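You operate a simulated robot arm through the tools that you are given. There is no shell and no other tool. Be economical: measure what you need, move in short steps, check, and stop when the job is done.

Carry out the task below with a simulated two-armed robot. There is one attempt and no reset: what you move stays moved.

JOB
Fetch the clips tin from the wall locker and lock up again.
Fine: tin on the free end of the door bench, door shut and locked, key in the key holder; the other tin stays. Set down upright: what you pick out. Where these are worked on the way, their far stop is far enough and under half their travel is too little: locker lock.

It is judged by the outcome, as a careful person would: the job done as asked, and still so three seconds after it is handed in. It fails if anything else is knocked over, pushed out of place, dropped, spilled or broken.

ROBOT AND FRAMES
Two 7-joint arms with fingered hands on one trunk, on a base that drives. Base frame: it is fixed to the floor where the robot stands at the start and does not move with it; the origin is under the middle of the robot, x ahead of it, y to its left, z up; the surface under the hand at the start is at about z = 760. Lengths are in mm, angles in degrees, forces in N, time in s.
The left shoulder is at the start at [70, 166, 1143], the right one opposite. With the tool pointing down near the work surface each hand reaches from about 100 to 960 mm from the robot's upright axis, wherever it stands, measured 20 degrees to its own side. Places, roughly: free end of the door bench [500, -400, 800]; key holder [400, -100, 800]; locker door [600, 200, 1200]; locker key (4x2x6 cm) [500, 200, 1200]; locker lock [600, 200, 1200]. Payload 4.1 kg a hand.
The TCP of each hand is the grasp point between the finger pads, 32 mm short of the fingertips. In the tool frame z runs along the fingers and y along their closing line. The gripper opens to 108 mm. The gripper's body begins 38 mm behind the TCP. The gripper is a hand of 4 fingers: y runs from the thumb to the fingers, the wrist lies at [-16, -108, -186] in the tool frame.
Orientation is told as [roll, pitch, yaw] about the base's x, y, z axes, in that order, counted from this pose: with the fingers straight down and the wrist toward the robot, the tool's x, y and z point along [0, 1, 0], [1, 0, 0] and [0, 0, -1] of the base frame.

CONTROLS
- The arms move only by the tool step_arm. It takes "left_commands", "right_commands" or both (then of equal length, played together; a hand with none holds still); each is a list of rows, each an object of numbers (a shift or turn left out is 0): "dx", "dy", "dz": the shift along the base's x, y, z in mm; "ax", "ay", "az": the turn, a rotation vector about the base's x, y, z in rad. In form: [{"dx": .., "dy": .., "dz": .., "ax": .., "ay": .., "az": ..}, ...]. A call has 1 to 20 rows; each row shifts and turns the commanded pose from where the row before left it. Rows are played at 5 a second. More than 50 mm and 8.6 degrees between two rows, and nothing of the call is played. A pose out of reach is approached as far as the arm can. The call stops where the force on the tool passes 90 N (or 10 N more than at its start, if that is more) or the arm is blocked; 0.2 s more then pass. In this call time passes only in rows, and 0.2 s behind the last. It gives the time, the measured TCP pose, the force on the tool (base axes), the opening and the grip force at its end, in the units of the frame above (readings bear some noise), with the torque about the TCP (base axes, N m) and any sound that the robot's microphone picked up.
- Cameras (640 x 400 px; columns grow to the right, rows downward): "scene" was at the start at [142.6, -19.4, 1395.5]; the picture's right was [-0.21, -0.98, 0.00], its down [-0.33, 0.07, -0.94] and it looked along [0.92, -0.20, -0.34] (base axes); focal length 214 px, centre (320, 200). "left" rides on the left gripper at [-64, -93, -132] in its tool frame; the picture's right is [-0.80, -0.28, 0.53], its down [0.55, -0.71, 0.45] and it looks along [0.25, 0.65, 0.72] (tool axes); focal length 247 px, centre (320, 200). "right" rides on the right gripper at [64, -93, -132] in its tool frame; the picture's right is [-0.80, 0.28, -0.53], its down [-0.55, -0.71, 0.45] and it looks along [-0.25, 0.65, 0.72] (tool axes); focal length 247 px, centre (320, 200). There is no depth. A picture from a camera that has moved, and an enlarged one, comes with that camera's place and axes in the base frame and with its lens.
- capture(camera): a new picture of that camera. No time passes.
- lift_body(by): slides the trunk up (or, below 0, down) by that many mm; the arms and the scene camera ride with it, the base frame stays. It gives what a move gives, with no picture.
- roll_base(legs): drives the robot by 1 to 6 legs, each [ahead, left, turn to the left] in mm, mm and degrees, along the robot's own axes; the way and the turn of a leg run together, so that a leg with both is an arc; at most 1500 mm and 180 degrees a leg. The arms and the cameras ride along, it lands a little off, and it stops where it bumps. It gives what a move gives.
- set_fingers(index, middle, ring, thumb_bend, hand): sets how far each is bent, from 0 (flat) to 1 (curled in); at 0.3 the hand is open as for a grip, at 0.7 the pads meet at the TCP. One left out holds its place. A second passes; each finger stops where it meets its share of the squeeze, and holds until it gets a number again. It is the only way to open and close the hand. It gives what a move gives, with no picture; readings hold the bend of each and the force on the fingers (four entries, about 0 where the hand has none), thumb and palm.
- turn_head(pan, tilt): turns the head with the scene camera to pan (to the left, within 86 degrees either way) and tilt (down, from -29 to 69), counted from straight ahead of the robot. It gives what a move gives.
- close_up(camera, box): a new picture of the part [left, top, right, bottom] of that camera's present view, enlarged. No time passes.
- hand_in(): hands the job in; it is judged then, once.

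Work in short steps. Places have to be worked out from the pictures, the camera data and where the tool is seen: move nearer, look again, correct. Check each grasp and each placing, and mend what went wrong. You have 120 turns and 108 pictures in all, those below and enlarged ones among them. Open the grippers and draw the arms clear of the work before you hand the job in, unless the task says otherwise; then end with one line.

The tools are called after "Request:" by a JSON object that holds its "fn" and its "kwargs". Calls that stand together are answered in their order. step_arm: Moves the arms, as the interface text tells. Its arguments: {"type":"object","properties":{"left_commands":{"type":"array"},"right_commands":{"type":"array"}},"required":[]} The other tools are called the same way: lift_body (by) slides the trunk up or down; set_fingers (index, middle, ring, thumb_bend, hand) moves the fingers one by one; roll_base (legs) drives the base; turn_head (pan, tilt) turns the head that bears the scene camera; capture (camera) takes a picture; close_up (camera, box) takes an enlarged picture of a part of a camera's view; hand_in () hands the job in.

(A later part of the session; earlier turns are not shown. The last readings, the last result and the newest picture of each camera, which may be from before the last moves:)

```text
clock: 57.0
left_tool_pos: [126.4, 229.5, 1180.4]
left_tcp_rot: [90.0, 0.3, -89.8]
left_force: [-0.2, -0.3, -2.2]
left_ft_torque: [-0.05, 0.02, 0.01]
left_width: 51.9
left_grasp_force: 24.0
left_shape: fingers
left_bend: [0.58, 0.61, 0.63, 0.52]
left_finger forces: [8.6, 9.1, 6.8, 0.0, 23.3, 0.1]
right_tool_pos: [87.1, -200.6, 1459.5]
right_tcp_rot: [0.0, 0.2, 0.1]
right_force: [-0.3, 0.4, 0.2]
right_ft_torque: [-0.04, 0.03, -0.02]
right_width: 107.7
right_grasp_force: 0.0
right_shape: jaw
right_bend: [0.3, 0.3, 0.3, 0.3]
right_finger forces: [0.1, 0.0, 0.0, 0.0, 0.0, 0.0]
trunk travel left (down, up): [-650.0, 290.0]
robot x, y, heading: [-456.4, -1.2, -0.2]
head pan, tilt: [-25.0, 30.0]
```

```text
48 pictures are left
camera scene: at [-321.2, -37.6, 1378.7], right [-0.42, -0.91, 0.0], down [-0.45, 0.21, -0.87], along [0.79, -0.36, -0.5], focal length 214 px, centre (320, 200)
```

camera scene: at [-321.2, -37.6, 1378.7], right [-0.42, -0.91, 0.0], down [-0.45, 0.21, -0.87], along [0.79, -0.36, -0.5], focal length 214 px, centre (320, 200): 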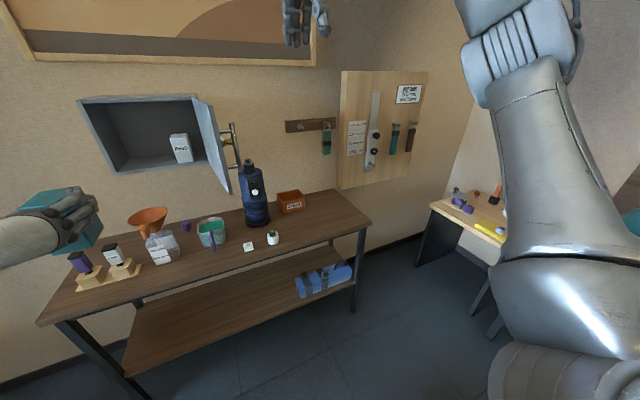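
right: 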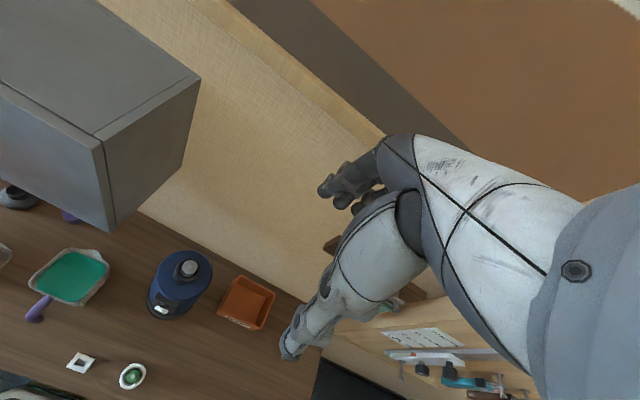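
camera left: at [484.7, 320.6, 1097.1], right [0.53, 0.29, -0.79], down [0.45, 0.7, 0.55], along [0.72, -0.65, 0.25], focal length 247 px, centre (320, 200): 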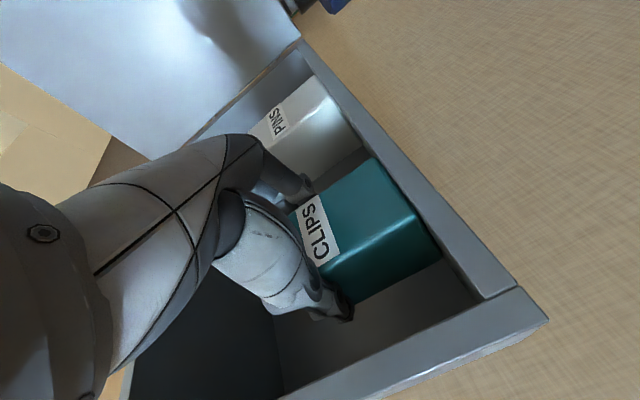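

The bench's right end is free. I drive 330 mm to the right, keeping the arm behind the door.

Request:
{"fn": "roll_base", "kwargs": {"legs": [[0, -330, 0]]}}

Request:
{"fn": "step_arm", "kwargs": {"left_commands": [{"dy": -40}, {"dy": -40}, {"dy": -40}, {"dy": -40}, {"dy": -40}, {"dy": -40}, {"dy": -30}]}}

Request:
{"fn": "capture", "kwargs": {"camera": "scene"}}

```text
clock: 59.2
left_tool_pos: [125.7, -94.3, 1182.4]
left_tcp_rot: [90.1, 0.3, -89.4]
left_force: [0.1, 0.2, -2.6]
left_ft_torque: [-0.03, 0.06, -0.01]
left_width: 51.9
left_grasp_force: 23.3
left_shape: fingers
left_bend: [0.58, 0.61, 0.63, 0.52]
left_finger forces: [8.5, 9.3, 6.7, 0.0, 23.2, 0.1]
right_tool_pos: [90.6, -522.8, 1459.1]
right_tcp_rot: [-0.1, 0.0, 0.6]
right_force: [0.1, -0.6, 0.4]
right_ft_torque: [0.0, -0.01, 0.02]
right_width: 107.3
right_grasp_force: 0.1
right_shape: jaw
right_bend: [0.3, 0.3, 0.3, 0.3]
right_finger forces: [0.0, 0.0, 0.1, 0.0, 0.0, 0.0]
trunk travel left (down, up): [-650.0, 290.0]
robot x, y, heading: [-454.6, -330.1, 0.3]
head pan, tilt: [-25.0, 30.0]
```

```text
clock: 60.8
left_tool_pos: [127.3, -360.9, 1181.9]
left_tcp_rot: [90.2, 0.4, -89.3]
left_force: [0.2, 0.5, -2.7]
left_ft_torque: [-0.02, 0.04, 0.05]
left_width: 51.9
left_grasp_force: 23.1
left_shape: fingers
left_bend: [0.58, 0.61, 0.63, 0.52]
left_finger forces: [8.5, 8.8, 6.5, 0.0, 22.6, 0.0]
right_tool_pos: [90.9, -523.2, 1458.1]
right_tcp_rot: [0.1, 0.1, 0.5]
right_force: [-0.4, -0.1, 0.1]
right_ft_torque: [0.02, 0.01, 0.01]
right_width: 107.8
right_grasp_force: 0.1
right_shape: jaw
right_bend: [0.3, 0.3, 0.3, 0.3]
right_finger forces: [0.1, 0.0, 0.0, 0.0, 0.1, 0.0]
trunk travel left (down, up): [-650.0, 290.0]
robot x, y, heading: [-452.9, -324.2, 0.5]
head pan, tilt: [-25.0, 30.0]
```

```text
47 pictures are left
camera scene: at [-319.2, -364.9, 1378.6], right [-0.41, -0.91, 0.0], down [-0.46, 0.21, -0.87], along [0.79, -0.36, -0.5], focal length 214 px, centre (320, 200)
```

scene: 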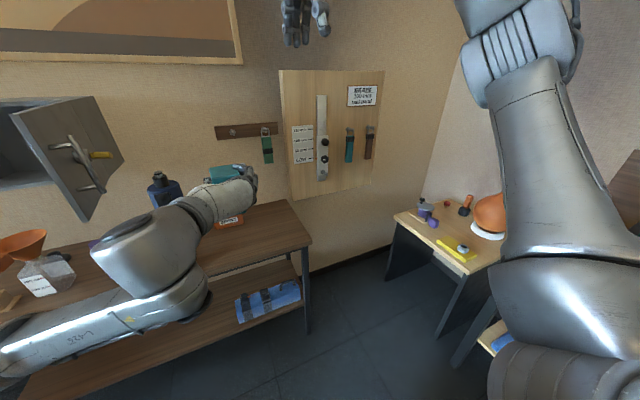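

I bring the tin to y≈-420, lower the trunk 200 mm and roll forward until it is over the free end.

Request:
{"fn": "step_arm", "kwargs": {"left_commands": [{"dy": -30}, {"dy": -30}]}}

Request:
{"fn": "lift_body", "kwargs": {"by": -200}}

Request:
{"fn": "roll_base", "kwargs": {"legs": [[325, 0, 0]]}}

Request:
{"fn": "turn_head", "kwargs": {"pan": -10, "tilt": 40}}

Request:
{"fn": "capture", "kwargs": {"camera": "scene"}}

Request:
{"fn": "capture", "kwargs": {"camera": "left"}}

```text
clock: 61.4
left_tool_pos: [127.3, -424.6, 1181.0]
left_tcp_rot: [90.1, 0.4, -89.4]
left_force: [-0.3, -0.1, -1.6]
left_ft_torque: [-0.03, 0.03, 0.03]
left_width: 51.6
left_grasp_force: 23.7
left_shape: fingers
left_bend: [0.58, 0.61, 0.63, 0.52]
left_finger forces: [8.5, 9.0, 6.6, 0.0, 22.9, 0.1]
right_tool_pos: [90.3, -524.9, 1458.9]
right_tcp_rot: [0.1, 0.1, 0.5]
right_force: [-0.1, -0.9, -0.1]
right_ft_torque: [-0.02, -0.01, -0.03]
right_width: 107.7
right_grasp_force: 0.0
right_shape: jaw
right_bend: [0.3, 0.3, 0.3, 0.3]
right_finger forces: [0.1, 0.1, 0.0, 0.1, 0.0, 0.1]
trunk travel left (down, up): [-650.0, 290.0]
robot x, y, heading: [-449.9, -330.0, 0.4]
head pan, tilt: [-25.0, 30.0]
```

```text
clock: 63.6
left_tool_pos: [125.7, -423.6, 980.9]
left_tcp_rot: [90.0, 0.3, -89.4]
left_force: [0.9, -0.4, -1.7]
left_ft_torque: [-0.03, 0.04, 0.0]
left_width: 51.9
left_grasp_force: 23.7
left_shape: fingers
left_bend: [0.58, 0.61, 0.63, 0.52]
left_finger forces: [8.6, 8.9, 6.5, 0.0, 22.8, 0.0]
right_tool_pos: [90.1, -522.6, 1258.1]
right_tcp_rot: [0.1, 0.0, 0.5]
right_force: [-0.3, -0.2, 0.1]
right_ft_torque: [0.0, 0.0, -0.04]
right_width: 107.7
right_grasp_force: 0.1
right_shape: jaw
right_bend: [0.3, 0.3, 0.3, 0.3]
right_finger forces: [0.0, 0.0, 0.0, 0.1, 0.0, 0.0]
trunk travel left (down, up): [-450.0, 490.0]
robot x, y, heading: [-453.7, -324.7, 0.4]
head pan, tilt: [-25.0, 30.0]
```

```text
clock: 65.7
left_tool_pos: [449.2, -417.8, 981.3]
left_tcp_rot: [90.1, 0.3, -89.2]
left_force: [-0.4, 0.3, -1.4]
left_ft_torque: [-0.04, 0.06, -0.02]
left_width: 51.8
left_grasp_force: 22.7
left_shape: fingers
left_bend: [0.58, 0.61, 0.63, 0.52]
left_finger forces: [8.5, 8.8, 6.5, 0.1, 22.7, 0.1]
right_tool_pos: [414.4, -518.1, 1259.0]
right_tcp_rot: [0.0, 0.1, 0.5]
right_force: [-0.2, -1.1, -0.1]
right_ft_torque: [0.01, 0.0, -0.01]
right_width: 107.4
right_grasp_force: 0.0
right_shape: jaw
right_bend: [0.3, 0.3, 0.3, 0.3]
right_finger forces: [0.0, 0.0, 0.1, 0.1, 0.0, 0.1]
trunk travel left (down, up): [-450.0, 490.0]
robot x, y, heading: [-129.7, -326.2, 0.7]
head pan, tilt: [-25.0, 30.0]
```

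```text
clock: 66.5
left_tool_pos: [449.5, -418.3, 981.1]
left_tcp_rot: [90.1, 0.3, -89.2]
left_force: [-0.9, -0.3, -1.2]
left_ft_torque: [-0.01, 0.03, -0.03]
left_width: 51.7
left_grasp_force: 22.9
left_shape: fingers
left_bend: [0.58, 0.61, 0.63, 0.52]
left_finger forces: [8.5, 8.9, 6.5, 0.1, 22.7, 0.1]
right_tool_pos: [412.8, -519.1, 1259.5]
right_tcp_rot: [0.0, 0.0, 0.6]
right_force: [0.1, 1.0, -0.3]
right_ft_torque: [-0.01, 0.02, -0.01]
right_width: 108.1
right_grasp_force: 0.2
right_shape: jaw
right_bend: [0.3, 0.3, 0.3, 0.3]
right_finger forces: [0.0, 0.1, 0.1, 0.1, 0.0, 0.0]
trunk travel left (down, up): [-450.0, 490.0]
robot x, y, heading: [-131.9, -329.1, 0.5]
head pan, tilt: [-10.0, 40.0]
```

```text
46 pictures are left
camera scene: at [4.6, -337.3, 1163.4], right [-0.16, -0.99, 0.0], down [-0.63, 0.11, -0.77], along [0.76, -0.13, -0.64], focal length 214 px, centre (320, 200)
```

scene: 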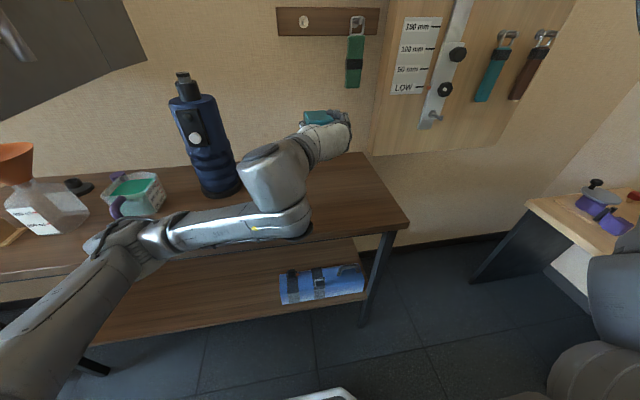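

```text
45 pictures are left
camera left: at [316.6, -328.6, 917.1], right [0.53, 0.29, -0.8], down [0.44, 0.71, 0.55], along [0.73, -0.64, 0.25], focal length 247 px, centre (320, 200)
```

left: 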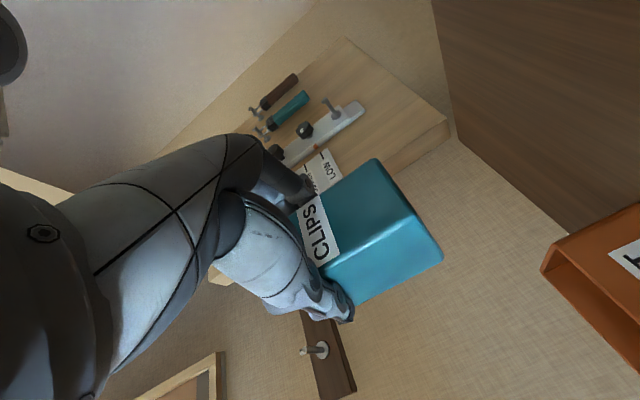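

The tin hangs over clear bench, well inside the edges. I lower the trunk 145 mm and then go down in small steps until it touches.

Request:
{"fn": "lift_body", "kwargs": {"by": -145}}

Request:
{"fn": "step_arm", "kwargs": {"left_commands": [{"dz": -3}, {"dz": -3}]}}

Request:
{"fn": "capture", "kwargs": {"camera": "left"}}

Request:
{"fn": "close_up", "kwargs": {"camera": "scene", "box": [220, 80, 420, 240]}}

```text
clock: 68.2
left_tool_pos: [450.8, -422.3, 831.3]
left_tcp_rot: [89.8, 0.3, -89.5]
left_force: [-2.2, 2.0, -6.1]
left_ft_torque: [-0.14, -0.26, -0.11]
left_width: 52.1
left_grasp_force: 24.1
left_shape: fingers
left_bend: [0.59, 0.62, 0.64, 0.51]
left_finger forces: [8.6, 8.7, 8.6, 0.0, 22.7, 0.0]
right_tool_pos: [413.4, -520.4, 1113.8]
right_tcp_rot: [-0.1, -0.2, 0.5]
right_force: [-0.3, 0.1, 0.0]
right_ft_torque: [0.0, -0.09, -0.02]
right_width: 107.7
right_grasp_force: 0.1
right_shape: jaw
right_bend: [0.3, 0.3, 0.3, 0.3]
right_finger forces: [0.1, 0.1, 0.1, 0.0, 0.1, 0.1]
trunk travel left (down, up): [-305.0, 635.0]
robot x, y, heading: [-129.3, -325.2, 0.6]
head pan, tilt: [-10.0, 40.0]
```

```text
clock: 68.8
left_tool_pos: [450.1, -419.2, 830.1]
left_tcp_rot: [90.2, 0.3, -89.4]
left_force: [-0.6, -0.3, -2.4]
left_ft_torque: [-0.03, 0.08, 0.01]
left_width: 51.7
left_grasp_force: 24.0
left_shape: fingers
left_bend: [0.59, 0.62, 0.64, 0.51]
left_finger forces: [8.6, 8.6, 8.7, 0.0, 22.6, 0.1]
right_tool_pos: [413.0, -519.5, 1114.4]
right_tcp_rot: [0.1, 0.1, 0.5]
right_force: [0.1, 0.2, -0.2]
right_ft_torque: [-0.02, 0.01, 0.03]
right_width: 107.8
right_grasp_force: 0.0
right_shape: jaw
right_bend: [0.3, 0.3, 0.3, 0.3]
right_finger forces: [0.0, 0.1, 0.0, 0.0, 0.1, 0.0]
trunk travel left (down, up): [-305.0, 635.0]
robot x, y, heading: [-131.4, -322.6, 0.5]
head pan, tilt: [-10.0, 40.0]
```

```text
44 pictures are left
camera left: at [317.2, -329.5, 766.3], right [0.53, 0.29, -0.79], down [0.44, 0.71, 0.55], along [0.73, -0.64, 0.25], focal length 247 px, centre (320, 200)
```

left: 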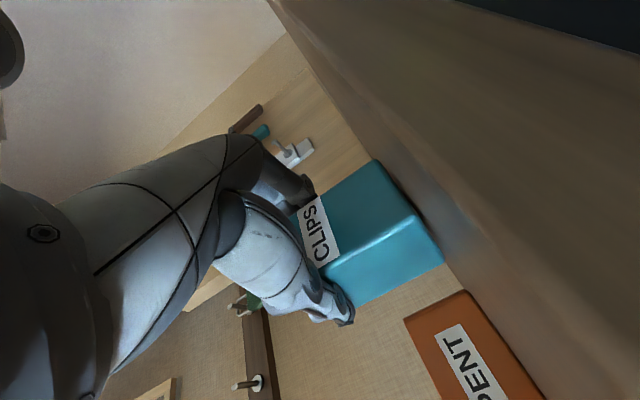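

```text
2.50 times, centred on (320, 160) of scene
camera zoom: at [4.9, -337.3, 1018.5], right [-0.17, -0.99, 0.0], down [-0.63, 0.11, -0.77], along [0.76, -0.13, -0.64], focal length 536 px, centre (320, 300)
```

zoom: 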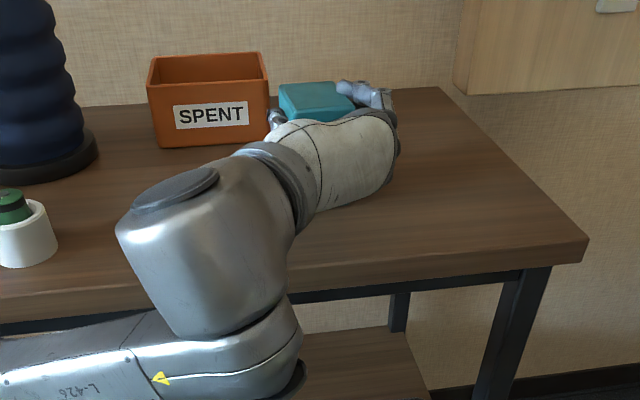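

Not touching yet, a few millimetres left. I go down 2 mm a row.

Request:
{"fn": "step_arm", "kwargs": {"left_commands": [{"dz": -2}, {"dz": -2}, {"dz": -2}]}}

Request:
{"fn": "step_arm", "kwargs": {"left_commands": [{"dz": -2}, {"dz": -2}]}}

```text
clock: 69.6
left_tool_pos: [449.8, -418.7, 829.1]
left_tcp_rot: [90.4, 0.3, -89.4]
left_force: [6.5, -1.2, 22.8]
left_ft_torque: [0.03, -0.36, -0.04]
left_width: 52.2
left_grasp_force: 24.7
left_shape: fingers
left_bend: [0.58, 0.62, 0.64, 0.51]
left_finger forces: [9.6, 8.6, 12.0, 0.0, 20.3, 0.0]
right_tool_pos: [411.6, -518.3, 1114.3]
right_tcp_rot: [-0.1, -0.1, 0.6]
right_force: [0.3, -0.1, -0.6]
right_ft_torque: [-0.01, 0.01, -0.01]
right_width: 107.8
right_grasp_force: 0.1
right_shape: jaw
right_bend: [0.3, 0.3, 0.3, 0.3]
right_finger forces: [0.1, 0.0, 0.0, 0.0, 0.1, 0.0]
trunk travel left (down, up): [-305.0, 635.0]
robot x, y, heading: [-132.4, -323.2, 0.8]
head pan, tilt: [-10.0, 40.0]
```

```text
clock: 70.2
left_tool_pos: [447.8, -418.3, 824.9]
left_tcp_rot: [90.7, 0.0, -89.3]
left_force: [14.0, -3.5, 45.9]
left_ft_torque: [-0.05, -0.79, -0.27]
left_width: 51.9
left_grasp_force: 29.5
left_shape: fingers
left_bend: [0.58, 0.62, 0.64, 0.51]
left_finger forces: [10.4, 8.9, 21.3, 0.0, 17.9, 0.0]
right_tool_pos: [410.5, -520.1, 1117.2]
right_tcp_rot: [0.0, -0.1, 0.6]
right_force: [0.9, 0.2, -0.2]
right_ft_torque: [0.0, 0.0, 0.01]
right_width: 108.0
right_grasp_force: 0.1
right_shape: jaw
right_bend: [0.3, 0.3, 0.3, 0.3]
right_finger forces: [0.0, 0.0, 0.0, 0.1, 0.0, 0.1]
trunk travel left (down, up): [-305.0, 635.0]
robot x, y, heading: [-134.9, -323.9, 0.2]
head pan, tilt: [-10.0, 40.0]
```

It has seated (46 N up). I ease off 4 mm and open the fingers.

Request:
{"fn": "step_arm", "kwargs": {"left_commands": [{"dz": 2}, {"dz": 2}]}}

Request:
{"fn": "capture", "kwargs": {"camera": "left"}}

```text
clock: 70.8
left_tool_pos: [447.6, -418.1, 826.7]
left_tcp_rot: [90.3, 0.2, -89.3]
left_force: [8.9, -1.5, 34.3]
left_ft_torque: [-0.23, -0.7, -0.22]
left_width: 51.9
left_grasp_force: 29.1
left_shape: fingers
left_bend: [0.58, 0.62, 0.64, 0.51]
left_finger forces: [10.2, 8.7, 19.0, 0.0, 19.5, 0.1]
right_tool_pos: [410.6, -518.3, 1114.3]
right_tcp_rot: [0.1, -0.1, 0.6]
right_force: [-0.6, 0.1, 0.7]
right_ft_torque: [0.05, -0.01, 0.02]
right_width: 107.8
right_grasp_force: 0.1
right_shape: jaw
right_bend: [0.3, 0.3, 0.3, 0.3]
right_finger forces: [0.0, 0.0, 0.0, 0.0, 0.1, 0.0]
trunk travel left (down, up): [-305.0, 635.0]
robot x, y, heading: [-132.2, -322.3, 0.5]
head pan, tilt: [-10.0, 40.0]
```

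```text
42 pictures are left
camera left: at [315.4, -328.2, 761.5], right [0.53, 0.29, -0.79], down [0.44, 0.71, 0.55], along [0.73, -0.64, 0.25], focal length 247 px, centre (320, 200)
```

left: 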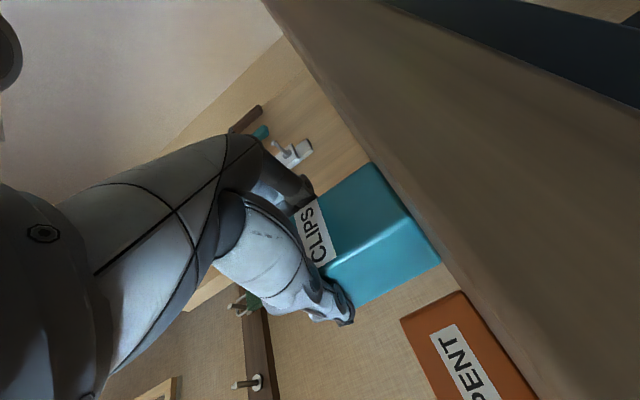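

Still loaded; I ease another 3 mm, then open.

Request:
{"fn": "step_arm", "kwargs": {"left_commands": [{"dz": 1.5}, {"dz": 1.5}]}}

Request:
{"fn": "set_fingers", "kwargs": {"hand": "left", "index": 0.3, "middle": 0.3, "ring": 0.3, "thumb_bend": 0.3}}

Request:
{"fn": "capture", "kwargs": {"camera": "left"}}

```text
clock: 71.4
left_tool_pos: [448.0, -418.4, 827.0]
left_tcp_rot: [90.1, 0.3, -89.4]
left_force: [-0.1, -0.4, 15.6]
left_ft_torque: [-0.36, -0.56, -0.12]
left_width: 52.1
left_grasp_force: 28.2
left_shape: fingers
left_bend: [0.58, 0.62, 0.64, 0.51]
left_finger forces: [9.6, 8.2, 16.7, 0.1, 21.2, 0.1]
right_tool_pos: [411.2, -517.9, 1114.8]
right_tcp_rot: [0.0, -0.1, 0.6]
right_force: [-0.4, 0.9, 0.5]
right_ft_torque: [0.0, 0.01, -0.05]
right_width: 107.9
right_grasp_force: 0.0
right_shape: jaw
right_bend: [0.3, 0.3, 0.3, 0.3]
right_finger forces: [0.1, 0.0, 0.1, 0.1, 0.0, 0.0]
trunk travel left (down, up): [-305.0, 635.0]
robot x, y, heading: [-127.6, -323.2, 0.5]
head pan, tilt: [-10.0, 40.0]
```

```text
clock: 72.4
left_tool_pos: [450.7, -419.1, 826.0]
left_tcp_rot: [90.2, 0.4, -89.3]
left_force: [-0.1, -0.3, 0.4]
left_ft_torque: [-0.01, 0.01, -0.01]
left_width: 108.3
left_grasp_force: 0.1
left_shape: fingers
left_bend: [0.3, 0.3, 0.3, 0.3]
left_finger forces: [0.1, 0.0, 0.0, 0.0, 0.0, 0.1]
right_tool_pos: [412.1, -518.9, 1114.0]
right_tcp_rot: [-0.1, 0.0, 0.6]
right_force: [0.1, 0.0, 0.7]
right_ft_torque: [0.04, -0.02, 0.03]
right_width: 108.0
right_grasp_force: 0.0
right_shape: jaw
right_bend: [0.3, 0.3, 0.3, 0.3]
right_finger forces: [0.0, 0.0, 0.1, 0.1, 0.0, 0.0]
trunk travel left (down, up): [-305.0, 635.0]
robot x, y, heading: [-131.0, -325.8, 0.5]
head pan, tilt: [-10.0, 40.0]
```

```text
41 pictures are left
camera left: at [317.1, -328.1, 763.1], right [0.53, 0.29, -0.8], down [0.44, 0.71, 0.55], along [0.73, -0.64, 0.25], focal length 247 px, centre (320, 200)
```

left: 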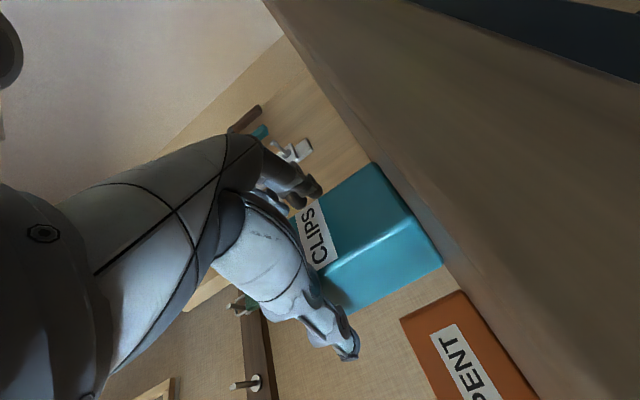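

The tin stands by itself. I back the base straight off, then raise the trunk again and look.

Request:
{"fn": "roll_base", "kwargs": {"legs": [[-325, 0, 0]]}}

Request:
{"fn": "lift_body", "kwargs": {"by": 345}}

Request:
{"fn": "turn_head", "kwargs": {"pan": 5, "tilt": 28}}

Request:
{"fn": "capture", "kwargs": {"camera": "scene"}}

```text
clock: 74.5
left_tool_pos: [124.5, -423.1, 829.0]
left_tcp_rot: [90.2, 0.3, -89.4]
left_force: [0.4, -0.4, -0.2]
left_ft_torque: [-0.02, -0.02, -0.02]
left_width: 108.2
left_grasp_force: 0.0
left_shape: fingers
left_bend: [0.3, 0.3, 0.3, 0.3]
left_finger forces: [0.1, 0.1, 0.0, 0.0, 0.0, 0.0]
right_tool_pos: [87.0, -522.3, 1114.7]
right_tcp_rot: [0.0, 0.0, 0.5]
right_force: [-1.0, 0.0, 0.2]
right_ft_torque: [-0.04, 0.0, 0.0]
right_width: 107.8
right_grasp_force: 0.0
right_shape: jaw
right_bend: [0.3, 0.3, 0.3, 0.3]
right_finger forces: [0.1, 0.0, 0.0, 0.0, 0.0, 0.0]
trunk travel left (down, up): [-305.0, 635.0]
robot x, y, heading: [-454.8, -326.3, 0.5]
head pan, tilt: [-10.0, 40.0]
```

```text
clock: 77.9
left_tool_pos: [126.0, -421.9, 1172.1]
left_tcp_rot: [90.0, 0.4, -89.4]
left_force: [0.1, -0.6, -0.9]
left_ft_torque: [0.01, -0.01, 0.01]
left_width: 108.3
left_grasp_force: 0.0
left_shape: fingers
left_bend: [0.3, 0.3, 0.3, 0.3]
left_finger forces: [0.0, 0.0, 0.0, 0.0, 0.1, 0.0]
right_tool_pos: [88.4, -522.2, 1459.7]
right_tcp_rot: [0.0, -0.1, 0.4]
right_force: [0.3, -0.4, 0.2]
right_ft_torque: [-0.01, -0.04, 0.03]
right_width: 107.8
right_grasp_force: 0.0
right_shape: jaw
right_bend: [0.3, 0.3, 0.3, 0.3]
right_finger forces: [0.0, 0.0, 0.0, 0.0, 0.1, 0.0]
trunk travel left (down, up): [-650.0, 290.0]
robot x, y, heading: [-453.5, -324.8, 0.4]
head pan, tilt: [-10.0, 40.0]
```

```text
clock: 78.7
left_tool_pos: [126.3, -422.8, 1172.2]
left_tcp_rot: [90.1, 0.2, -89.4]
left_force: [0.7, 0.0, 0.3]
left_ft_torque: [0.02, 0.0, 0.01]
left_width: 108.4
left_grasp_force: 0.0
left_shape: fingers
left_bend: [0.3, 0.3, 0.3, 0.3]
left_finger forces: [0.0, 0.0, 0.0, 0.0, 0.0, 0.0]
right_tool_pos: [88.2, -522.7, 1458.1]
right_tcp_rot: [0.0, 0.0, 0.5]
right_force: [-0.7, -0.3, 0.1]
right_ft_torque: [0.01, 0.0, 0.01]
right_width: 107.7
right_grasp_force: 0.0
right_shape: jaw
right_bend: [0.3, 0.3, 0.3, 0.3]
right_finger forces: [0.0, 0.0, 0.1, 0.0, 0.0, 0.1]
trunk travel left (down, up): [-650.0, 290.0]
robot x, y, heading: [-454.0, -326.5, 0.4]
head pan, tilt: [5.0, 28.0]
```

```text
40 pictures are left
camera scene: at [-312.3, -317.7, 1381.8], right [0.09, -1.0, 0.0], down [-0.47, -0.04, -0.88], along [0.88, 0.08, -0.47], focal length 214 px, centre (320, 200)
```

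scene: 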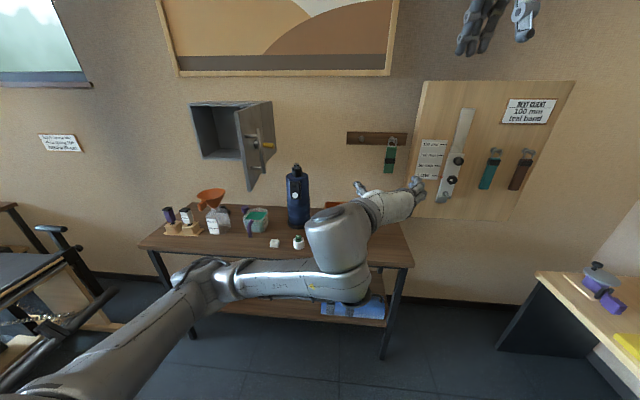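

The tin stands at the bench's free end. Now I close the door: hand half closed, go right of the open door at the handle's height, well clear of the key.

Request:
{"fn": "set_fingers", "kwargs": {"hand": "left", "index": 0.6, "middle": 0.6, "ring": 0.6, "thumb_bend": 0.6}}

Request:
{"fn": "step_arm", "kwargs": {"left_commands": [{"dx": 30, "dy": 30}, {"dx": 30, "dy": 30}, {"dx": 30, "dy": 30}, {"dx": 30, "dy": 30}, {"dx": 30, "dy": 30}, {"dx": 34, "dy": 30, "dz": 10}, {"dy": 40, "dz": 10}, {"dy": 40}]}}

Request:
{"fn": "capture", "kwargs": {"camera": "scene"}}

Request:
{"fn": "capture", "kwargs": {"camera": "left"}}

```text
clock: 79.7
left_tool_pos: [127.5, -421.4, 1172.4]
left_tcp_rot: [90.0, 0.3, -89.3]
left_force: [0.3, 0.1, -0.2]
left_ft_torque: [-0.02, -0.04, 0.0]
left_width: 29.4
left_grasp_force: 0.0
left_shape: fingers
left_bend: [0.6, 0.6, 0.6, 0.6]
left_finger forces: [0.0, 0.1, 0.1, 0.0, 0.1, 0.0]
right_tool_pos: [89.7, -522.6, 1458.9]
right_tcp_rot: [0.0, -0.1, 0.4]
right_force: [-1.2, -1.3, -0.1]
right_ft_torque: [0.01, 0.02, 0.01]
right_width: 107.9
right_grasp_force: 0.0
right_shape: jaw
right_bend: [0.3, 0.3, 0.3, 0.3]
right_finger forces: [0.0, 0.0, 0.0, 0.1, 0.0, 0.0]
trunk travel left (down, up): [-650.0, 290.0]
robot x, y, heading: [-454.2, -325.7, 0.5]
head pan, tilt: [5.0, 28.0]
```

```text
clock: 81.5
left_tool_pos: [311.9, -161.7, 1193.0]
left_tcp_rot: [90.2, 0.1, -89.3]
left_force: [-0.8, 0.2, 0.4]
left_ft_torque: [-0.01, 0.01, 0.01]
left_width: 29.2
left_grasp_force: 0.0
left_shape: fingers
left_bend: [0.6, 0.6, 0.6, 0.6]
left_finger forces: [0.0, 0.0, 0.1, 0.0, 0.0, 0.1]
right_tool_pos: [88.3, -521.0, 1459.6]
right_tcp_rot: [-0.1, 0.1, 0.5]
right_force: [-0.8, 0.5, 0.0]
right_ft_torque: [-0.01, -0.02, 0.01]
right_width: 107.9
right_grasp_force: 0.1
right_shape: jaw
right_bend: [0.3, 0.3, 0.3, 0.3]
right_finger forces: [0.1, 0.1, 0.1, 0.0, 0.0, 0.0]
trunk travel left (down, up): [-650.0, 290.0]
robot x, y, heading: [-455.2, -328.7, 0.4]
head pan, tilt: [5.0, 28.0]
```

```text
39 pictures are left
camera scene: at [-312.8, -316.1, 1381.9], right [0.1, -1.0, 0.0], down [-0.47, -0.05, -0.88], along [0.88, 0.08, -0.47], focal length 214 px, centre (320, 200)
```

scene: 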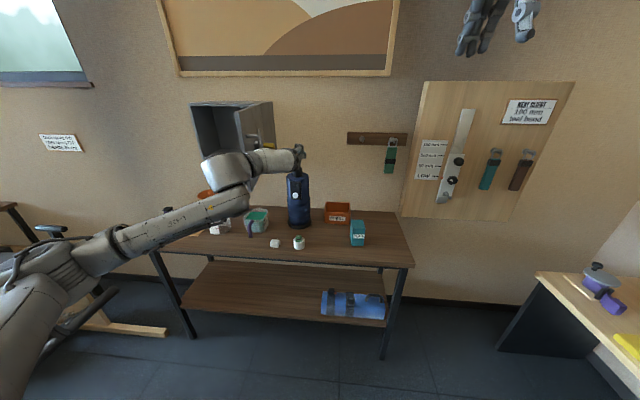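

```text
38 pictures are left
camera left: at [178.5, -70.2, 1128.5], right [0.53, 0.29, -0.8], down [0.44, 0.71, 0.55], along [0.72, -0.64, 0.25], focal length 247 px, centre (320, 200)
```

left: 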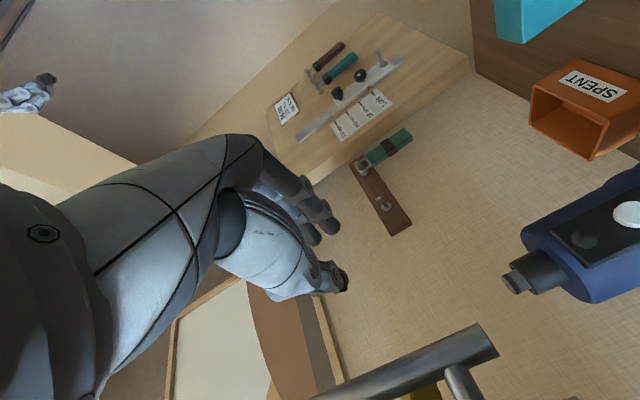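

The tin is upright on the bench. The bar lies just left of the hand; I push it to the left.

Request:
{"fn": "step_arm", "kwargs": {"left_commands": [{"dy": 25}, {"dy": 25}, {"dy": 25}, {"dy": 25, "dx": 3}, {"dy": 25, "dx": 5}, {"dy": 25, "dx": 6}, {"dy": 25, "dx": 8}, {"dy": 25, "dx": 9}]}}

Request:
{"fn": "capture", "kwargs": {"camera": "scene"}}

Request:
{"fn": "capture", "kwargs": {"camera": "left"}}

```text
clock: 83.3
left_tool_pos: [341.1, 38.3, 1191.0]
left_tcp_rot: [90.1, 0.2, -89.4]
left_force: [0.0, 0.3, 0.1]
left_ft_torque: [-0.02, 0.0, 0.0]
left_width: 28.7
left_grasp_force: 0.0
left_shape: fingers
left_bend: [0.6, 0.6, 0.6, 0.6]
left_finger forces: [0.1, 0.0, 0.1, 0.1, 0.1, 0.0]
right_tool_pos: [88.5, -522.0, 1458.3]
right_tcp_rot: [0.1, 0.0, 0.4]
right_force: [-0.2, -0.3, 0.5]
right_ft_torque: [0.0, 0.0, 0.04]
right_width: 107.9
right_grasp_force: 0.1
right_shape: jaw
right_bend: [0.3, 0.3, 0.3, 0.3]
right_finger forces: [0.0, 0.0, 0.0, 0.1, 0.0, 0.0]
trunk travel left (down, up): [-650.0, 290.0]
robot x, y, heading: [-451.3, -328.3, 0.5]
head pan, tilt: [5.0, 28.0]
```

```text
37 pictures are left
camera scene: at [-312.0, -316.9, 1381.8], right [0.1, -1.0, 0.0], down [-0.47, -0.05, -0.88], along [0.88, 0.08, -0.47], focal length 214 px, centre (320, 200)
```

scene: 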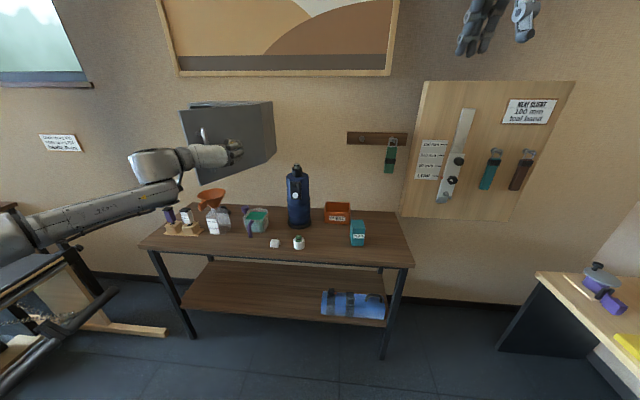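

```text
36 pictures are left
camera left: at [208.6, 129.2, 1127.2], right [0.53, 0.29, -0.8], down [0.44, 0.71, 0.55], along [0.72, -0.64, 0.25], focal length 247 px, centre (320, 200)
```

left: 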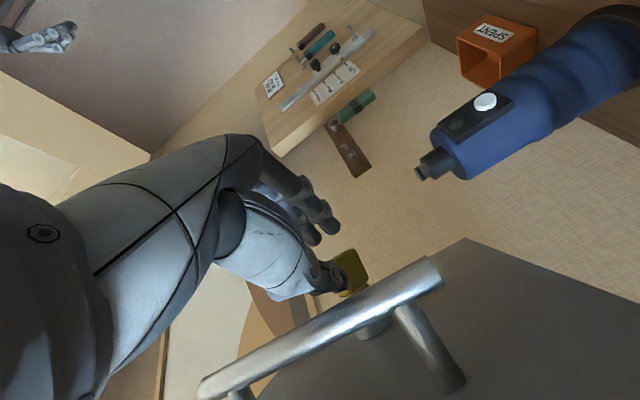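

The door is back to about 40° and the thumb is close to the key, so I pull the hand back, drive the base 330 mm left and look before the final push.

Request:
{"fn": "step_arm", "kwargs": {"left_commands": [{"dx": -40, "dy": -5}, {"dx": -45}, {"dx": -35}]}}

Request:
{"fn": "roll_base", "kwargs": {"legs": [[0, 330, 0]]}}

Request:
{"fn": "set_fingers", "kwargs": {"hand": "left", "index": 0.3, "middle": 0.3, "ring": 0.3, "thumb_bend": 0.3}}

Request:
{"fn": "step_arm", "kwargs": {"left_commands": [{"dy": -40}, {"dy": -40}, {"dy": -40}, {"dy": -25, "dz": 5}]}}

Request:
{"fn": "capture", "kwargs": {"camera": "left"}}

Request:
{"fn": "capture", "kwargs": {"camera": "scene"}}

```text
clock: 84.1
left_tool_pos: [221.4, 30.8, 1194.2]
left_tcp_rot: [90.2, 0.4, -89.3]
left_force: [-0.5, 1.0, 0.1]
left_ft_torque: [-0.02, 0.01, 0.0]
left_width: 28.9
left_grasp_force: 0.1
left_shape: fingers
left_bend: [0.6, 0.6, 0.6, 0.6]
left_finger forces: [0.1, 0.0, 0.0, 0.0, 0.0, 0.0]
right_tool_pos: [87.2, -523.5, 1460.2]
right_tcp_rot: [0.0, 0.0, 0.5]
right_force: [-0.2, -0.7, 0.5]
right_ft_torque: [0.04, -0.02, 0.0]
right_width: 107.7
right_grasp_force: 0.1
right_shape: jaw
right_bend: [0.3, 0.3, 0.3, 0.3]
right_finger forces: [0.0, 0.1, 0.1, 0.0, 0.0, 0.0]
trunk travel left (down, up): [-650.0, 290.0]
robot x, y, heading: [-455.8, -329.6, 0.3]
head pan, tilt: [5.0, 28.0]
```

```text
clock: 86.3
left_tool_pos: [226.0, 356.2, 1195.7]
left_tcp_rot: [90.1, 0.3, -90.2]
left_force: [0.1, 0.0, 0.4]
left_ft_torque: [0.0, 0.01, 0.02]
left_width: 28.7
left_grasp_force: 0.1
left_shape: fingers
left_bend: [0.6, 0.6, 0.6, 0.6]
left_finger forces: [0.0, 0.1, 0.0, 0.0, 0.0, 0.1]
right_tool_pos: [85.4, -196.1, 1459.0]
right_tcp_rot: [0.0, 0.0, -0.4]
right_force: [-0.4, -0.5, -0.9]
right_ft_torque: [-0.02, -0.01, -0.02]
right_width: 107.6
right_grasp_force: 0.1
right_shape: jaw
right_bend: [0.3, 0.3, 0.3, 0.3]
right_finger forces: [0.0, 0.0, 0.0, 0.1, 0.1, 0.0]
trunk travel left (down, up): [-650.0, 290.0]
robot x, y, heading: [-454.2, 7.7, -0.2]
head pan, tilt: [5.0, 28.0]
```

```text
clock: 87.3
left_tool_pos: [224.8, 356.9, 1195.0]
left_tcp_rot: [90.1, 0.2, -90.3]
left_force: [-0.4, -0.3, -0.4]
left_ft_torque: [0.0, 0.02, 0.01]
left_width: 108.1
left_grasp_force: 0.1
left_shape: fingers
left_bend: [0.3, 0.3, 0.3, 0.3]
left_finger forces: [0.1, 0.0, 0.0, 0.1, 0.1, 0.0]
right_tool_pos: [85.6, -196.9, 1459.1]
right_tcp_rot: [0.0, 0.0, -0.3]
right_force: [0.0, -0.6, 0.3]
right_ft_torque: [-0.02, -0.01, 0.01]
right_width: 107.9
right_grasp_force: 0.0
right_shape: jaw
right_bend: [0.3, 0.3, 0.3, 0.3]
right_finger forces: [0.1, 0.0, 0.1, 0.1, 0.0, 0.1]
trunk travel left (down, up): [-650.0, 290.0]
robot x, y, heading: [-452.0, 3.8, -0.6]
head pan, tilt: [5.0, 28.0]
```

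```text
clock: 88.3
left_tool_pos: [227.5, 209.2, 1200.6]
left_tcp_rot: [90.1, 0.4, -90.1]
left_force: [-0.1, -0.4, 0.3]
left_ft_torque: [-0.03, -0.01, 0.01]
left_width: 108.5
left_grasp_force: 0.0
left_shape: fingers
left_bend: [0.3, 0.3, 0.3, 0.3]
left_finger forces: [0.1, 0.0, 0.0, 0.0, 0.0, 0.0]
right_tool_pos: [85.8, -196.6, 1458.5]
right_tcp_rot: [0.0, 0.1, -0.2]
right_force: [-0.2, 0.0, -0.3]
right_ft_torque: [0.0, 0.01, 0.02]
right_width: 107.9
right_grasp_force: 0.1
right_shape: jaw
right_bend: [0.3, 0.3, 0.3, 0.3]
right_finger forces: [0.1, 0.0, 0.0, 0.0, 0.1, 0.1]
trunk travel left (down, up): [-650.0, 290.0]
robot x, y, heading: [-454.4, 5.5, -0.4]
head pan, tilt: [5.0, 28.0]
```

```text
35 pictures are left
camera left: at [95.1, 301.6, 1136.7], right [0.53, 0.29, -0.79], down [0.45, 0.7, 0.55], along [0.72, -0.65, 0.25], focal length 247 px, centre (320, 200)
```

left: 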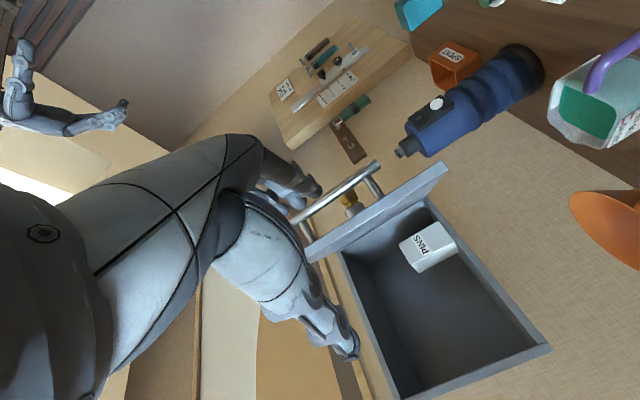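

```text
34 pictures are left
camera scene: at [-312.4, 12.7, 1381.8], right [0.08, -1.0, 0.0], down [-0.47, -0.04, -0.88], along [0.88, 0.07, -0.47], focal length 214 px, centre (320, 200)
```

scene: 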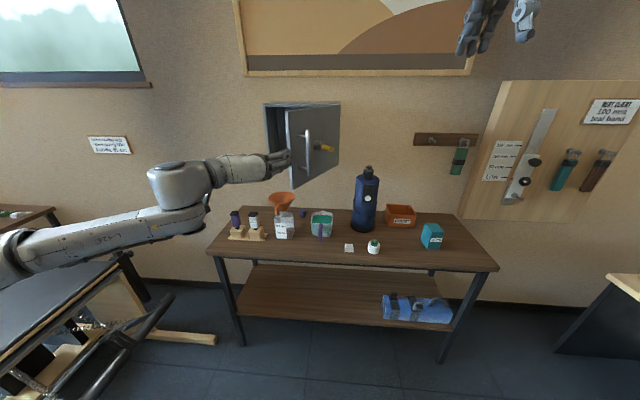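

The door is still about 60° open and my hand is left of its edge. I go back to its right side with a half-closed hand and push the bar along its arc, staying left of the key.

Request:
{"fn": "set_fingers", "kwargs": {"hand": "left", "index": 0.6, "middle": 0.6, "ring": 0.6, "thumb_bend": 0.6}}

Request:
{"fn": "step_arm", "kwargs": {"left_commands": [{"dx": -20, "dy": -35}, {"dy": -45}, {"dy": -45}, {"dy": -45}, {"dy": -40}, {"dx": 40}, {"dx": 38}]}}

Request:
{"fn": "capture", "kwargs": {"camera": "left"}}

```text
clock: 89.3
left_tool_pos: [227.3, 210.6, 1200.7]
left_tcp_rot: [90.1, 0.3, -90.2]
left_force: [-0.4, -0.6, 0.7]
left_ft_torque: [-0.03, 0.0, -0.01]
left_width: 29.3
left_grasp_force: 0.0
left_shape: fingers
left_bend: [0.6, 0.6, 0.6, 0.6]
left_finger forces: [0.0, 0.1, 0.0, 0.0, 0.1, 0.0]
right_tool_pos: [85.8, -196.0, 1457.8]
right_tcp_rot: [0.0, 0.0, -0.4]
right_force: [0.8, -0.1, -0.3]
right_ft_torque: [0.04, -0.04, 0.01]
right_width: 108.0
right_grasp_force: 0.2
right_shape: jaw
right_bend: [0.3, 0.3, 0.3, 0.3]
right_finger forces: [0.0, 0.0, 0.0, 0.1, 0.0, 0.0]
trunk travel left (down, up): [-650.0, 290.0]
robot x, y, heading: [-453.1, 6.9, -0.4]
head pan, tilt: [5.0, 28.0]
```

```text
clock: 90.9
left_tool_pos: [282.1, 2.5, 1198.5]
left_tcp_rot: [90.1, 0.3, -90.3]
left_force: [-1.2, 0.1, 0.3]
left_ft_torque: [0.01, -0.02, 0.02]
left_width: 29.1
left_grasp_force: 0.0
left_shape: fingers
left_bend: [0.6, 0.6, 0.6, 0.6]
left_finger forces: [0.0, 0.0, 0.0, 0.1, 0.0, 0.0]
right_tool_pos: [86.9, -197.5, 1459.0]
right_tcp_rot: [0.0, 0.1, -0.3]
right_force: [0.4, 0.5, -0.4]
right_ft_torque: [-0.01, 0.02, 0.0]
right_width: 108.0
right_grasp_force: 0.0
right_shape: jaw
right_bend: [0.3, 0.3, 0.3, 0.3]
right_finger forces: [0.0, 0.1, 0.0, 0.0, 0.1, 0.0]
trunk travel left (down, up): [-650.0, 290.0]
robot x, y, heading: [-455.8, 4.9, -0.2]
head pan, tilt: [5.0, 28.0]
```

```text
33 pictures are left
camera left: at [151.2, 93.4, 1135.1], right [0.53, 0.29, -0.8], down [0.45, 0.7, 0.55], along [0.72, -0.65, 0.25], focal length 247 px, centre (320, 200)
```

left: 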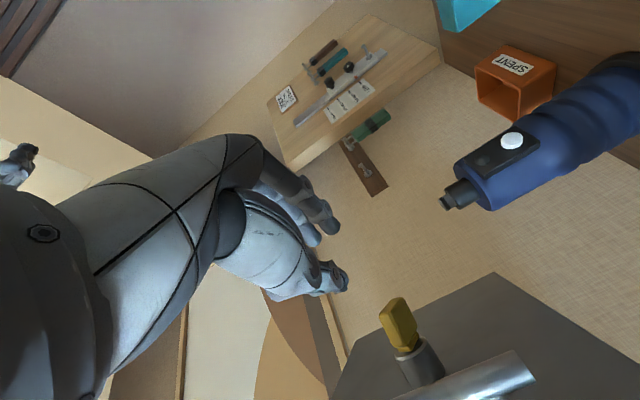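

The hand is on the outside of the door, bar to its left. I push along the arc.

Request:
{"fn": "step_arm", "kwargs": {"left_commands": [{"dx": 4, "dy": 30}, {"dx": 6, "dy": 30}, {"dx": 8, "dy": 30}, {"dx": 12, "dy": 30}, {"dx": 13, "dy": 28}, {"dx": 20, "dy": 20}, {"dx": 22, "dy": 20}, {"dx": 25, "dy": 20}]}}

Request:
{"fn": "capture", "kwargs": {"camera": "left"}}

Request:
{"fn": "capture", "kwargs": {"camera": "scene"}}

```text
clock: 92.7
left_tool_pos: [396.3, 209.4, 1199.6]
left_tcp_rot: [90.0, 0.4, -90.3]
left_force: [0.1, 0.4, -0.8]
left_ft_torque: [-0.01, -0.04, -0.04]
left_width: 28.7
left_grasp_force: 0.1
left_shape: fingers
left_bend: [0.6, 0.6, 0.6, 0.6]
left_finger forces: [0.0, 0.0, 0.0, 0.1, 0.0, 0.0]
right_tool_pos: [86.2, -196.9, 1458.7]
right_tcp_rot: [0.0, 0.1, -0.3]
right_force: [0.2, -0.6, -0.1]
right_ft_torque: [-0.02, 0.0, 0.01]
right_width: 107.5
right_grasp_force: 0.1
right_shape: jaw
right_bend: [0.3, 0.3, 0.3, 0.3]
right_finger forces: [0.0, 0.0, 0.1, 0.0, 0.0, 0.0]
trunk travel left (down, up): [-650.0, 290.0]
robot x, y, heading: [-452.7, 6.5, -0.4]
head pan, tilt: [5.0, 28.0]
```

```text
32 pictures are left
camera left: at [264.1, 302.2, 1135.0], right [0.53, 0.29, -0.8], down [0.45, 0.7, 0.55], along [0.72, -0.65, 0.25], focal length 247 px, centre (320, 200)
```

left: 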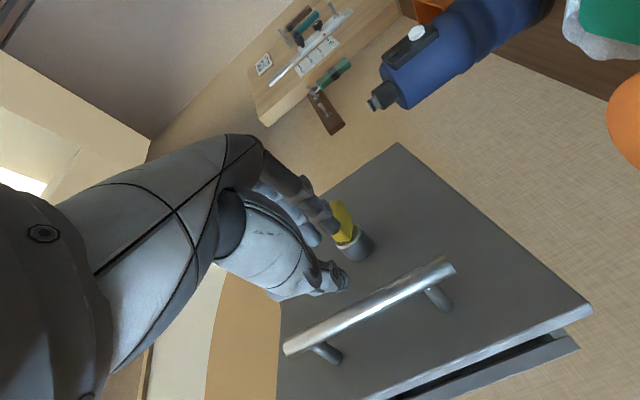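

```text
31 pictures are left
camera scene: at [-312.3, 13.9, 1381.8], right [0.08, -1.0, 0.0], down [-0.47, -0.04, -0.88], along [0.88, 0.07, -0.47], focal length 214 px, centre (320, 200)
```

scene: 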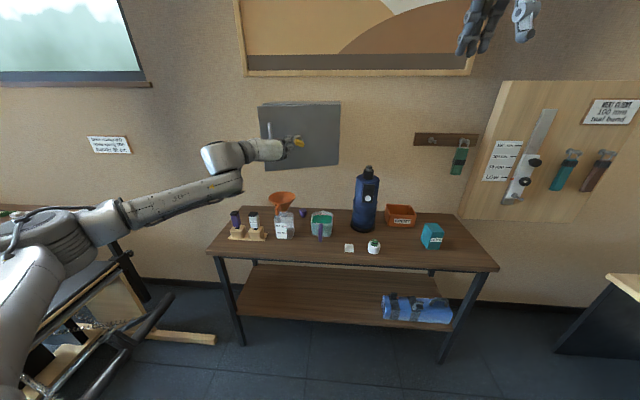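

The door is nearly shut (~15°) and the fingertips are next to the key. I back off, open the hand, line up on the bar and push the door home with the fingers straddling the bar.

Request:
{"fn": "step_arm", "kwargs": {"left_commands": [{"dx": -35}, {"dx": -35, "dy": 10}, {"dy": 35}, {"dy": 33}]}}

Request:
{"fn": "set_fingers", "kwargs": {"hand": "left", "index": 0.3, "middle": 0.3, "ring": 0.3, "thumb_bend": 0.3}}

Request:
{"fn": "step_arm", "kwargs": {"left_commands": [{"dx": 30}, {"dx": 30}, {"dx": 30}, {"dx": 30}, {"dx": 25}, {"dx": 20}, {"dx": 15}, {"dx": 10}]}}

Request:
{"fn": "capture", "kwargs": {"camera": "left"}}

Request:
{"fn": "close_up", "kwargs": {"camera": "scene", "box": [230, 80, 370, 190]}}

```text
clock: 93.7
left_tool_pos: [322.3, 286.8, 1200.3]
left_tcp_rot: [90.1, 0.3, -90.2]
left_force: [-0.3, -0.4, 0.2]
left_ft_torque: [-0.01, -0.02, 0.02]
left_width: 28.8
left_grasp_force: 0.0
left_shape: fingers
left_bend: [0.6, 0.6, 0.6, 0.6]
left_finger forces: [0.1, 0.1, 0.0, 0.0, 0.0, 0.0]
right_tool_pos: [84.8, -195.3, 1459.3]
right_tcp_rot: [0.0, 0.0, -0.3]
right_force: [-0.6, -0.1, 0.6]
right_ft_torque: [0.02, 0.0, 0.0]
right_width: 107.8
right_grasp_force: 0.0
right_shape: jaw
right_bend: [0.3, 0.3, 0.3, 0.3]
right_finger forces: [0.1, 0.0, 0.0, 0.0, 0.1, 0.0]
trunk travel left (down, up): [-650.0, 290.0]
robot x, y, heading: [-456.2, 8.8, -0.2]
head pan, tilt: [5.0, 28.0]
```

```text
clock: 94.7
left_tool_pos: [323.7, 286.8, 1201.5]
left_tcp_rot: [90.1, 0.2, -90.2]
left_force: [0.6, 0.4, 0.2]
left_ft_torque: [0.03, 0.02, 0.0]
left_width: 108.2
left_grasp_force: 0.1
left_shape: fingers
left_bend: [0.3, 0.3, 0.3, 0.3]
left_finger forces: [0.0, 0.1, 0.1, 0.0, 0.0, 0.0]
right_tool_pos: [85.6, -196.7, 1459.9]
right_tcp_rot: [0.0, 0.0, -0.3]
right_force: [0.2, 0.6, 1.1]
right_ft_torque: [-0.03, -0.01, 0.0]
right_width: 107.6
right_grasp_force: 0.1
right_shape: jaw
right_bend: [0.3, 0.3, 0.3, 0.3]
right_finger forces: [0.0, 0.1, 0.1, 0.1, 0.0, 0.0]
trunk travel left (down, up): [-650.0, 290.0]
robot x, y, heading: [-451.6, 3.7, -0.2]
head pan, tilt: [5.0, 28.0]
```

```text
clock: 96.5
left_tool_pos: [514.7, 286.3, 1199.7]
left_tcp_rot: [90.1, 0.3, -90.3]
left_force: [0.3, 0.1, 0.9]
left_ft_torque: [0.01, 0.01, -0.03]
left_width: 108.6
left_grasp_force: 0.1
left_shape: fingers
left_bend: [0.3, 0.3, 0.3, 0.3]
left_finger forces: [0.1, 0.0, 0.0, 0.0, 0.0, 0.1]
right_tool_pos: [86.4, -197.4, 1458.6]
right_tcp_rot: [0.1, 0.0, -0.4]
right_force: [0.3, -2.4, -0.7]
right_ft_torque: [0.03, -0.01, -0.01]
right_width: 107.8
right_grasp_force: 0.1
right_shape: jaw
right_bend: [0.3, 0.3, 0.3, 0.3]
right_finger forces: [0.1, 0.0, 0.0, 0.1, 0.0, 0.1]
trunk travel left (down, up): [-650.0, 290.0]
robot x, y, heading: [-456.4, 8.6, -0.4]
head pan, tilt: [5.0, 28.0]
```

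```text
30 pictures are left
camera left: at [383.7, 379.4, 1134.9], right [0.53, 0.29, -0.8], down [0.45, 0.7, 0.55], along [0.72, -0.65, 0.25], focal length 247 px, centre (320, 200)
```

left: 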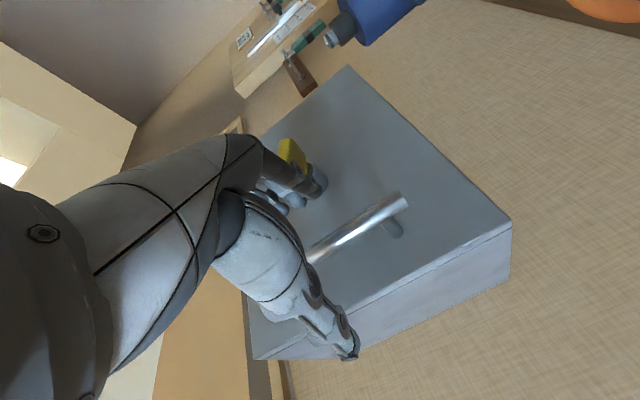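

```text
3.64 times, centred on (300, 135) of scene
camera zoom: at [-312.4, 13.1, 1381.8], right [0.08, -1.0, 0.0], down [-0.47, -0.04, -0.88], along [0.88, 0.07, -0.47], focal length 780 px, centre (393, 436)
```

zoom: 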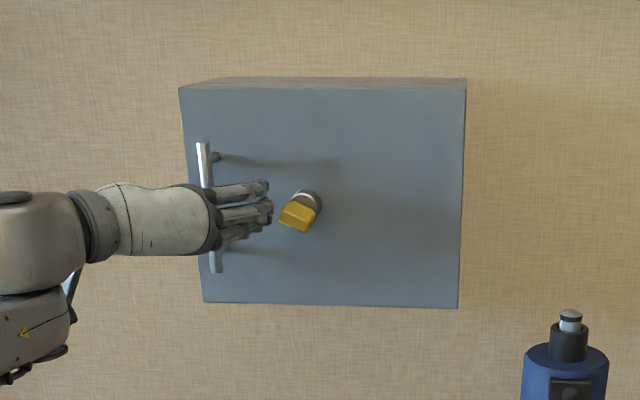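

The door looks shut. I press on a few more rows to be sure, watching the force.

Request:
{"fn": "step_arm", "kwargs": {"left_commands": [{"dx": 8}, {"dx": 8}, {"dx": 8}, {"dx": 6}, {"dx": 5}]}}

Request:
{"fn": "step_arm", "kwargs": {"left_commands": [{"dx": 4}, {"dx": 4}, {"dx": 4}]}}

Request:
{"fn": "close_up", "kwargs": {"camera": "left", "box": [220, 60, 540, 380]}}

```text
clock: 97.7
left_tool_pos: [531.8, 276.1, 1188.0]
left_tcp_rot: [89.5, 0.2, -91.0]
left_force: [0.3, 1.3, -0.5]
left_ft_torque: [-0.01, 0.0, -0.02]
left_width: 108.2
left_grasp_force: 0.5
left_shape: fingers
left_bend: [0.3, 0.31, 0.3, 0.3]
left_finger forces: [0.0, 1.0, 0.0, 0.1, 0.0, 0.0]
left hand out of reach, approached as far as the arm can: row 2, 3, 5
right_tool_pos: [85.6, -196.1, 1458.5]
right_tcp_rot: [0.0, 0.0, -0.1]
right_force: [-0.4, 1.2, -0.6]
right_ft_torque: [-0.02, 0.01, 0.01]
right_width: 108.1
right_grasp_force: 0.1
right_shape: jaw
right_bend: [0.3, 0.3, 0.3, 0.3]
right_finger forces: [0.0, 0.0, 0.1, 0.0, 0.1, 0.0]
trunk travel left (down, up): [-650.0, 290.0]
robot x, y, heading: [-455.5, 6.2, -0.6]
head pan, tilt: [5.0, 28.0]
```

```text
clock: 98.5
left_tool_pos: [533.9, 275.3, 1193.0]
left_tcp_rot: [90.1, 0.4, -90.3]
left_force: [0.0, 0.6, 0.3]
left_ft_torque: [0.0, 0.04, 0.0]
left_width: 108.6
left_grasp_force: 0.2
left_shape: fingers
left_bend: [0.3, 0.31, 0.3, 0.3]
left_finger forces: [0.0, 1.4, 0.0, 0.0, 0.1, 0.1]
left hand out of reach, approached as far as the arm can: row 1, 2, 3
right_tool_pos: [85.3, -197.2, 1459.5]
right_tcp_rot: [0.1, 0.0, -0.4]
right_force: [0.3, -0.2, -0.2]
right_ft_torque: [0.01, 0.0, 0.0]
right_width: 107.7
right_grasp_force: 0.0
right_shape: jaw
right_bend: [0.3, 0.3, 0.3, 0.3]
right_finger forces: [0.0, 0.0, 0.0, 0.0, 0.1, 0.0]
trunk travel left (down, up): [-650.0, 290.0]
robot x, y, heading: [-455.2, 4.9, -0.4]
head pan, tilt: [5.0, 28.0]
```

```text
1.25 times, centred on (380, 220) of left
camera zoom: at [403.2, 367.9, 1129.2], right [0.54, 0.29, -0.8], down [0.45, 0.7, 0.55], along [0.72, -0.65, 0.25], focal length 309 px, centre (245, 175)
```

zoom: 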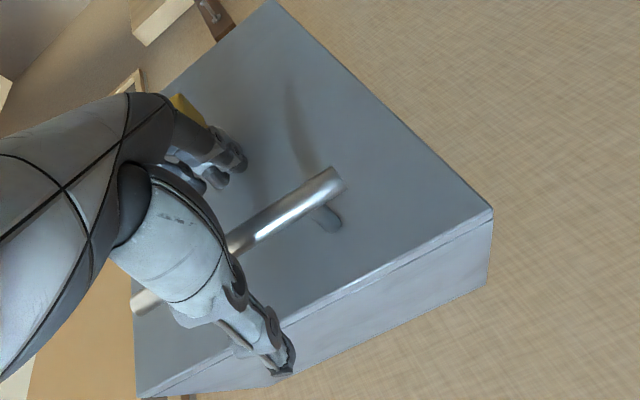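

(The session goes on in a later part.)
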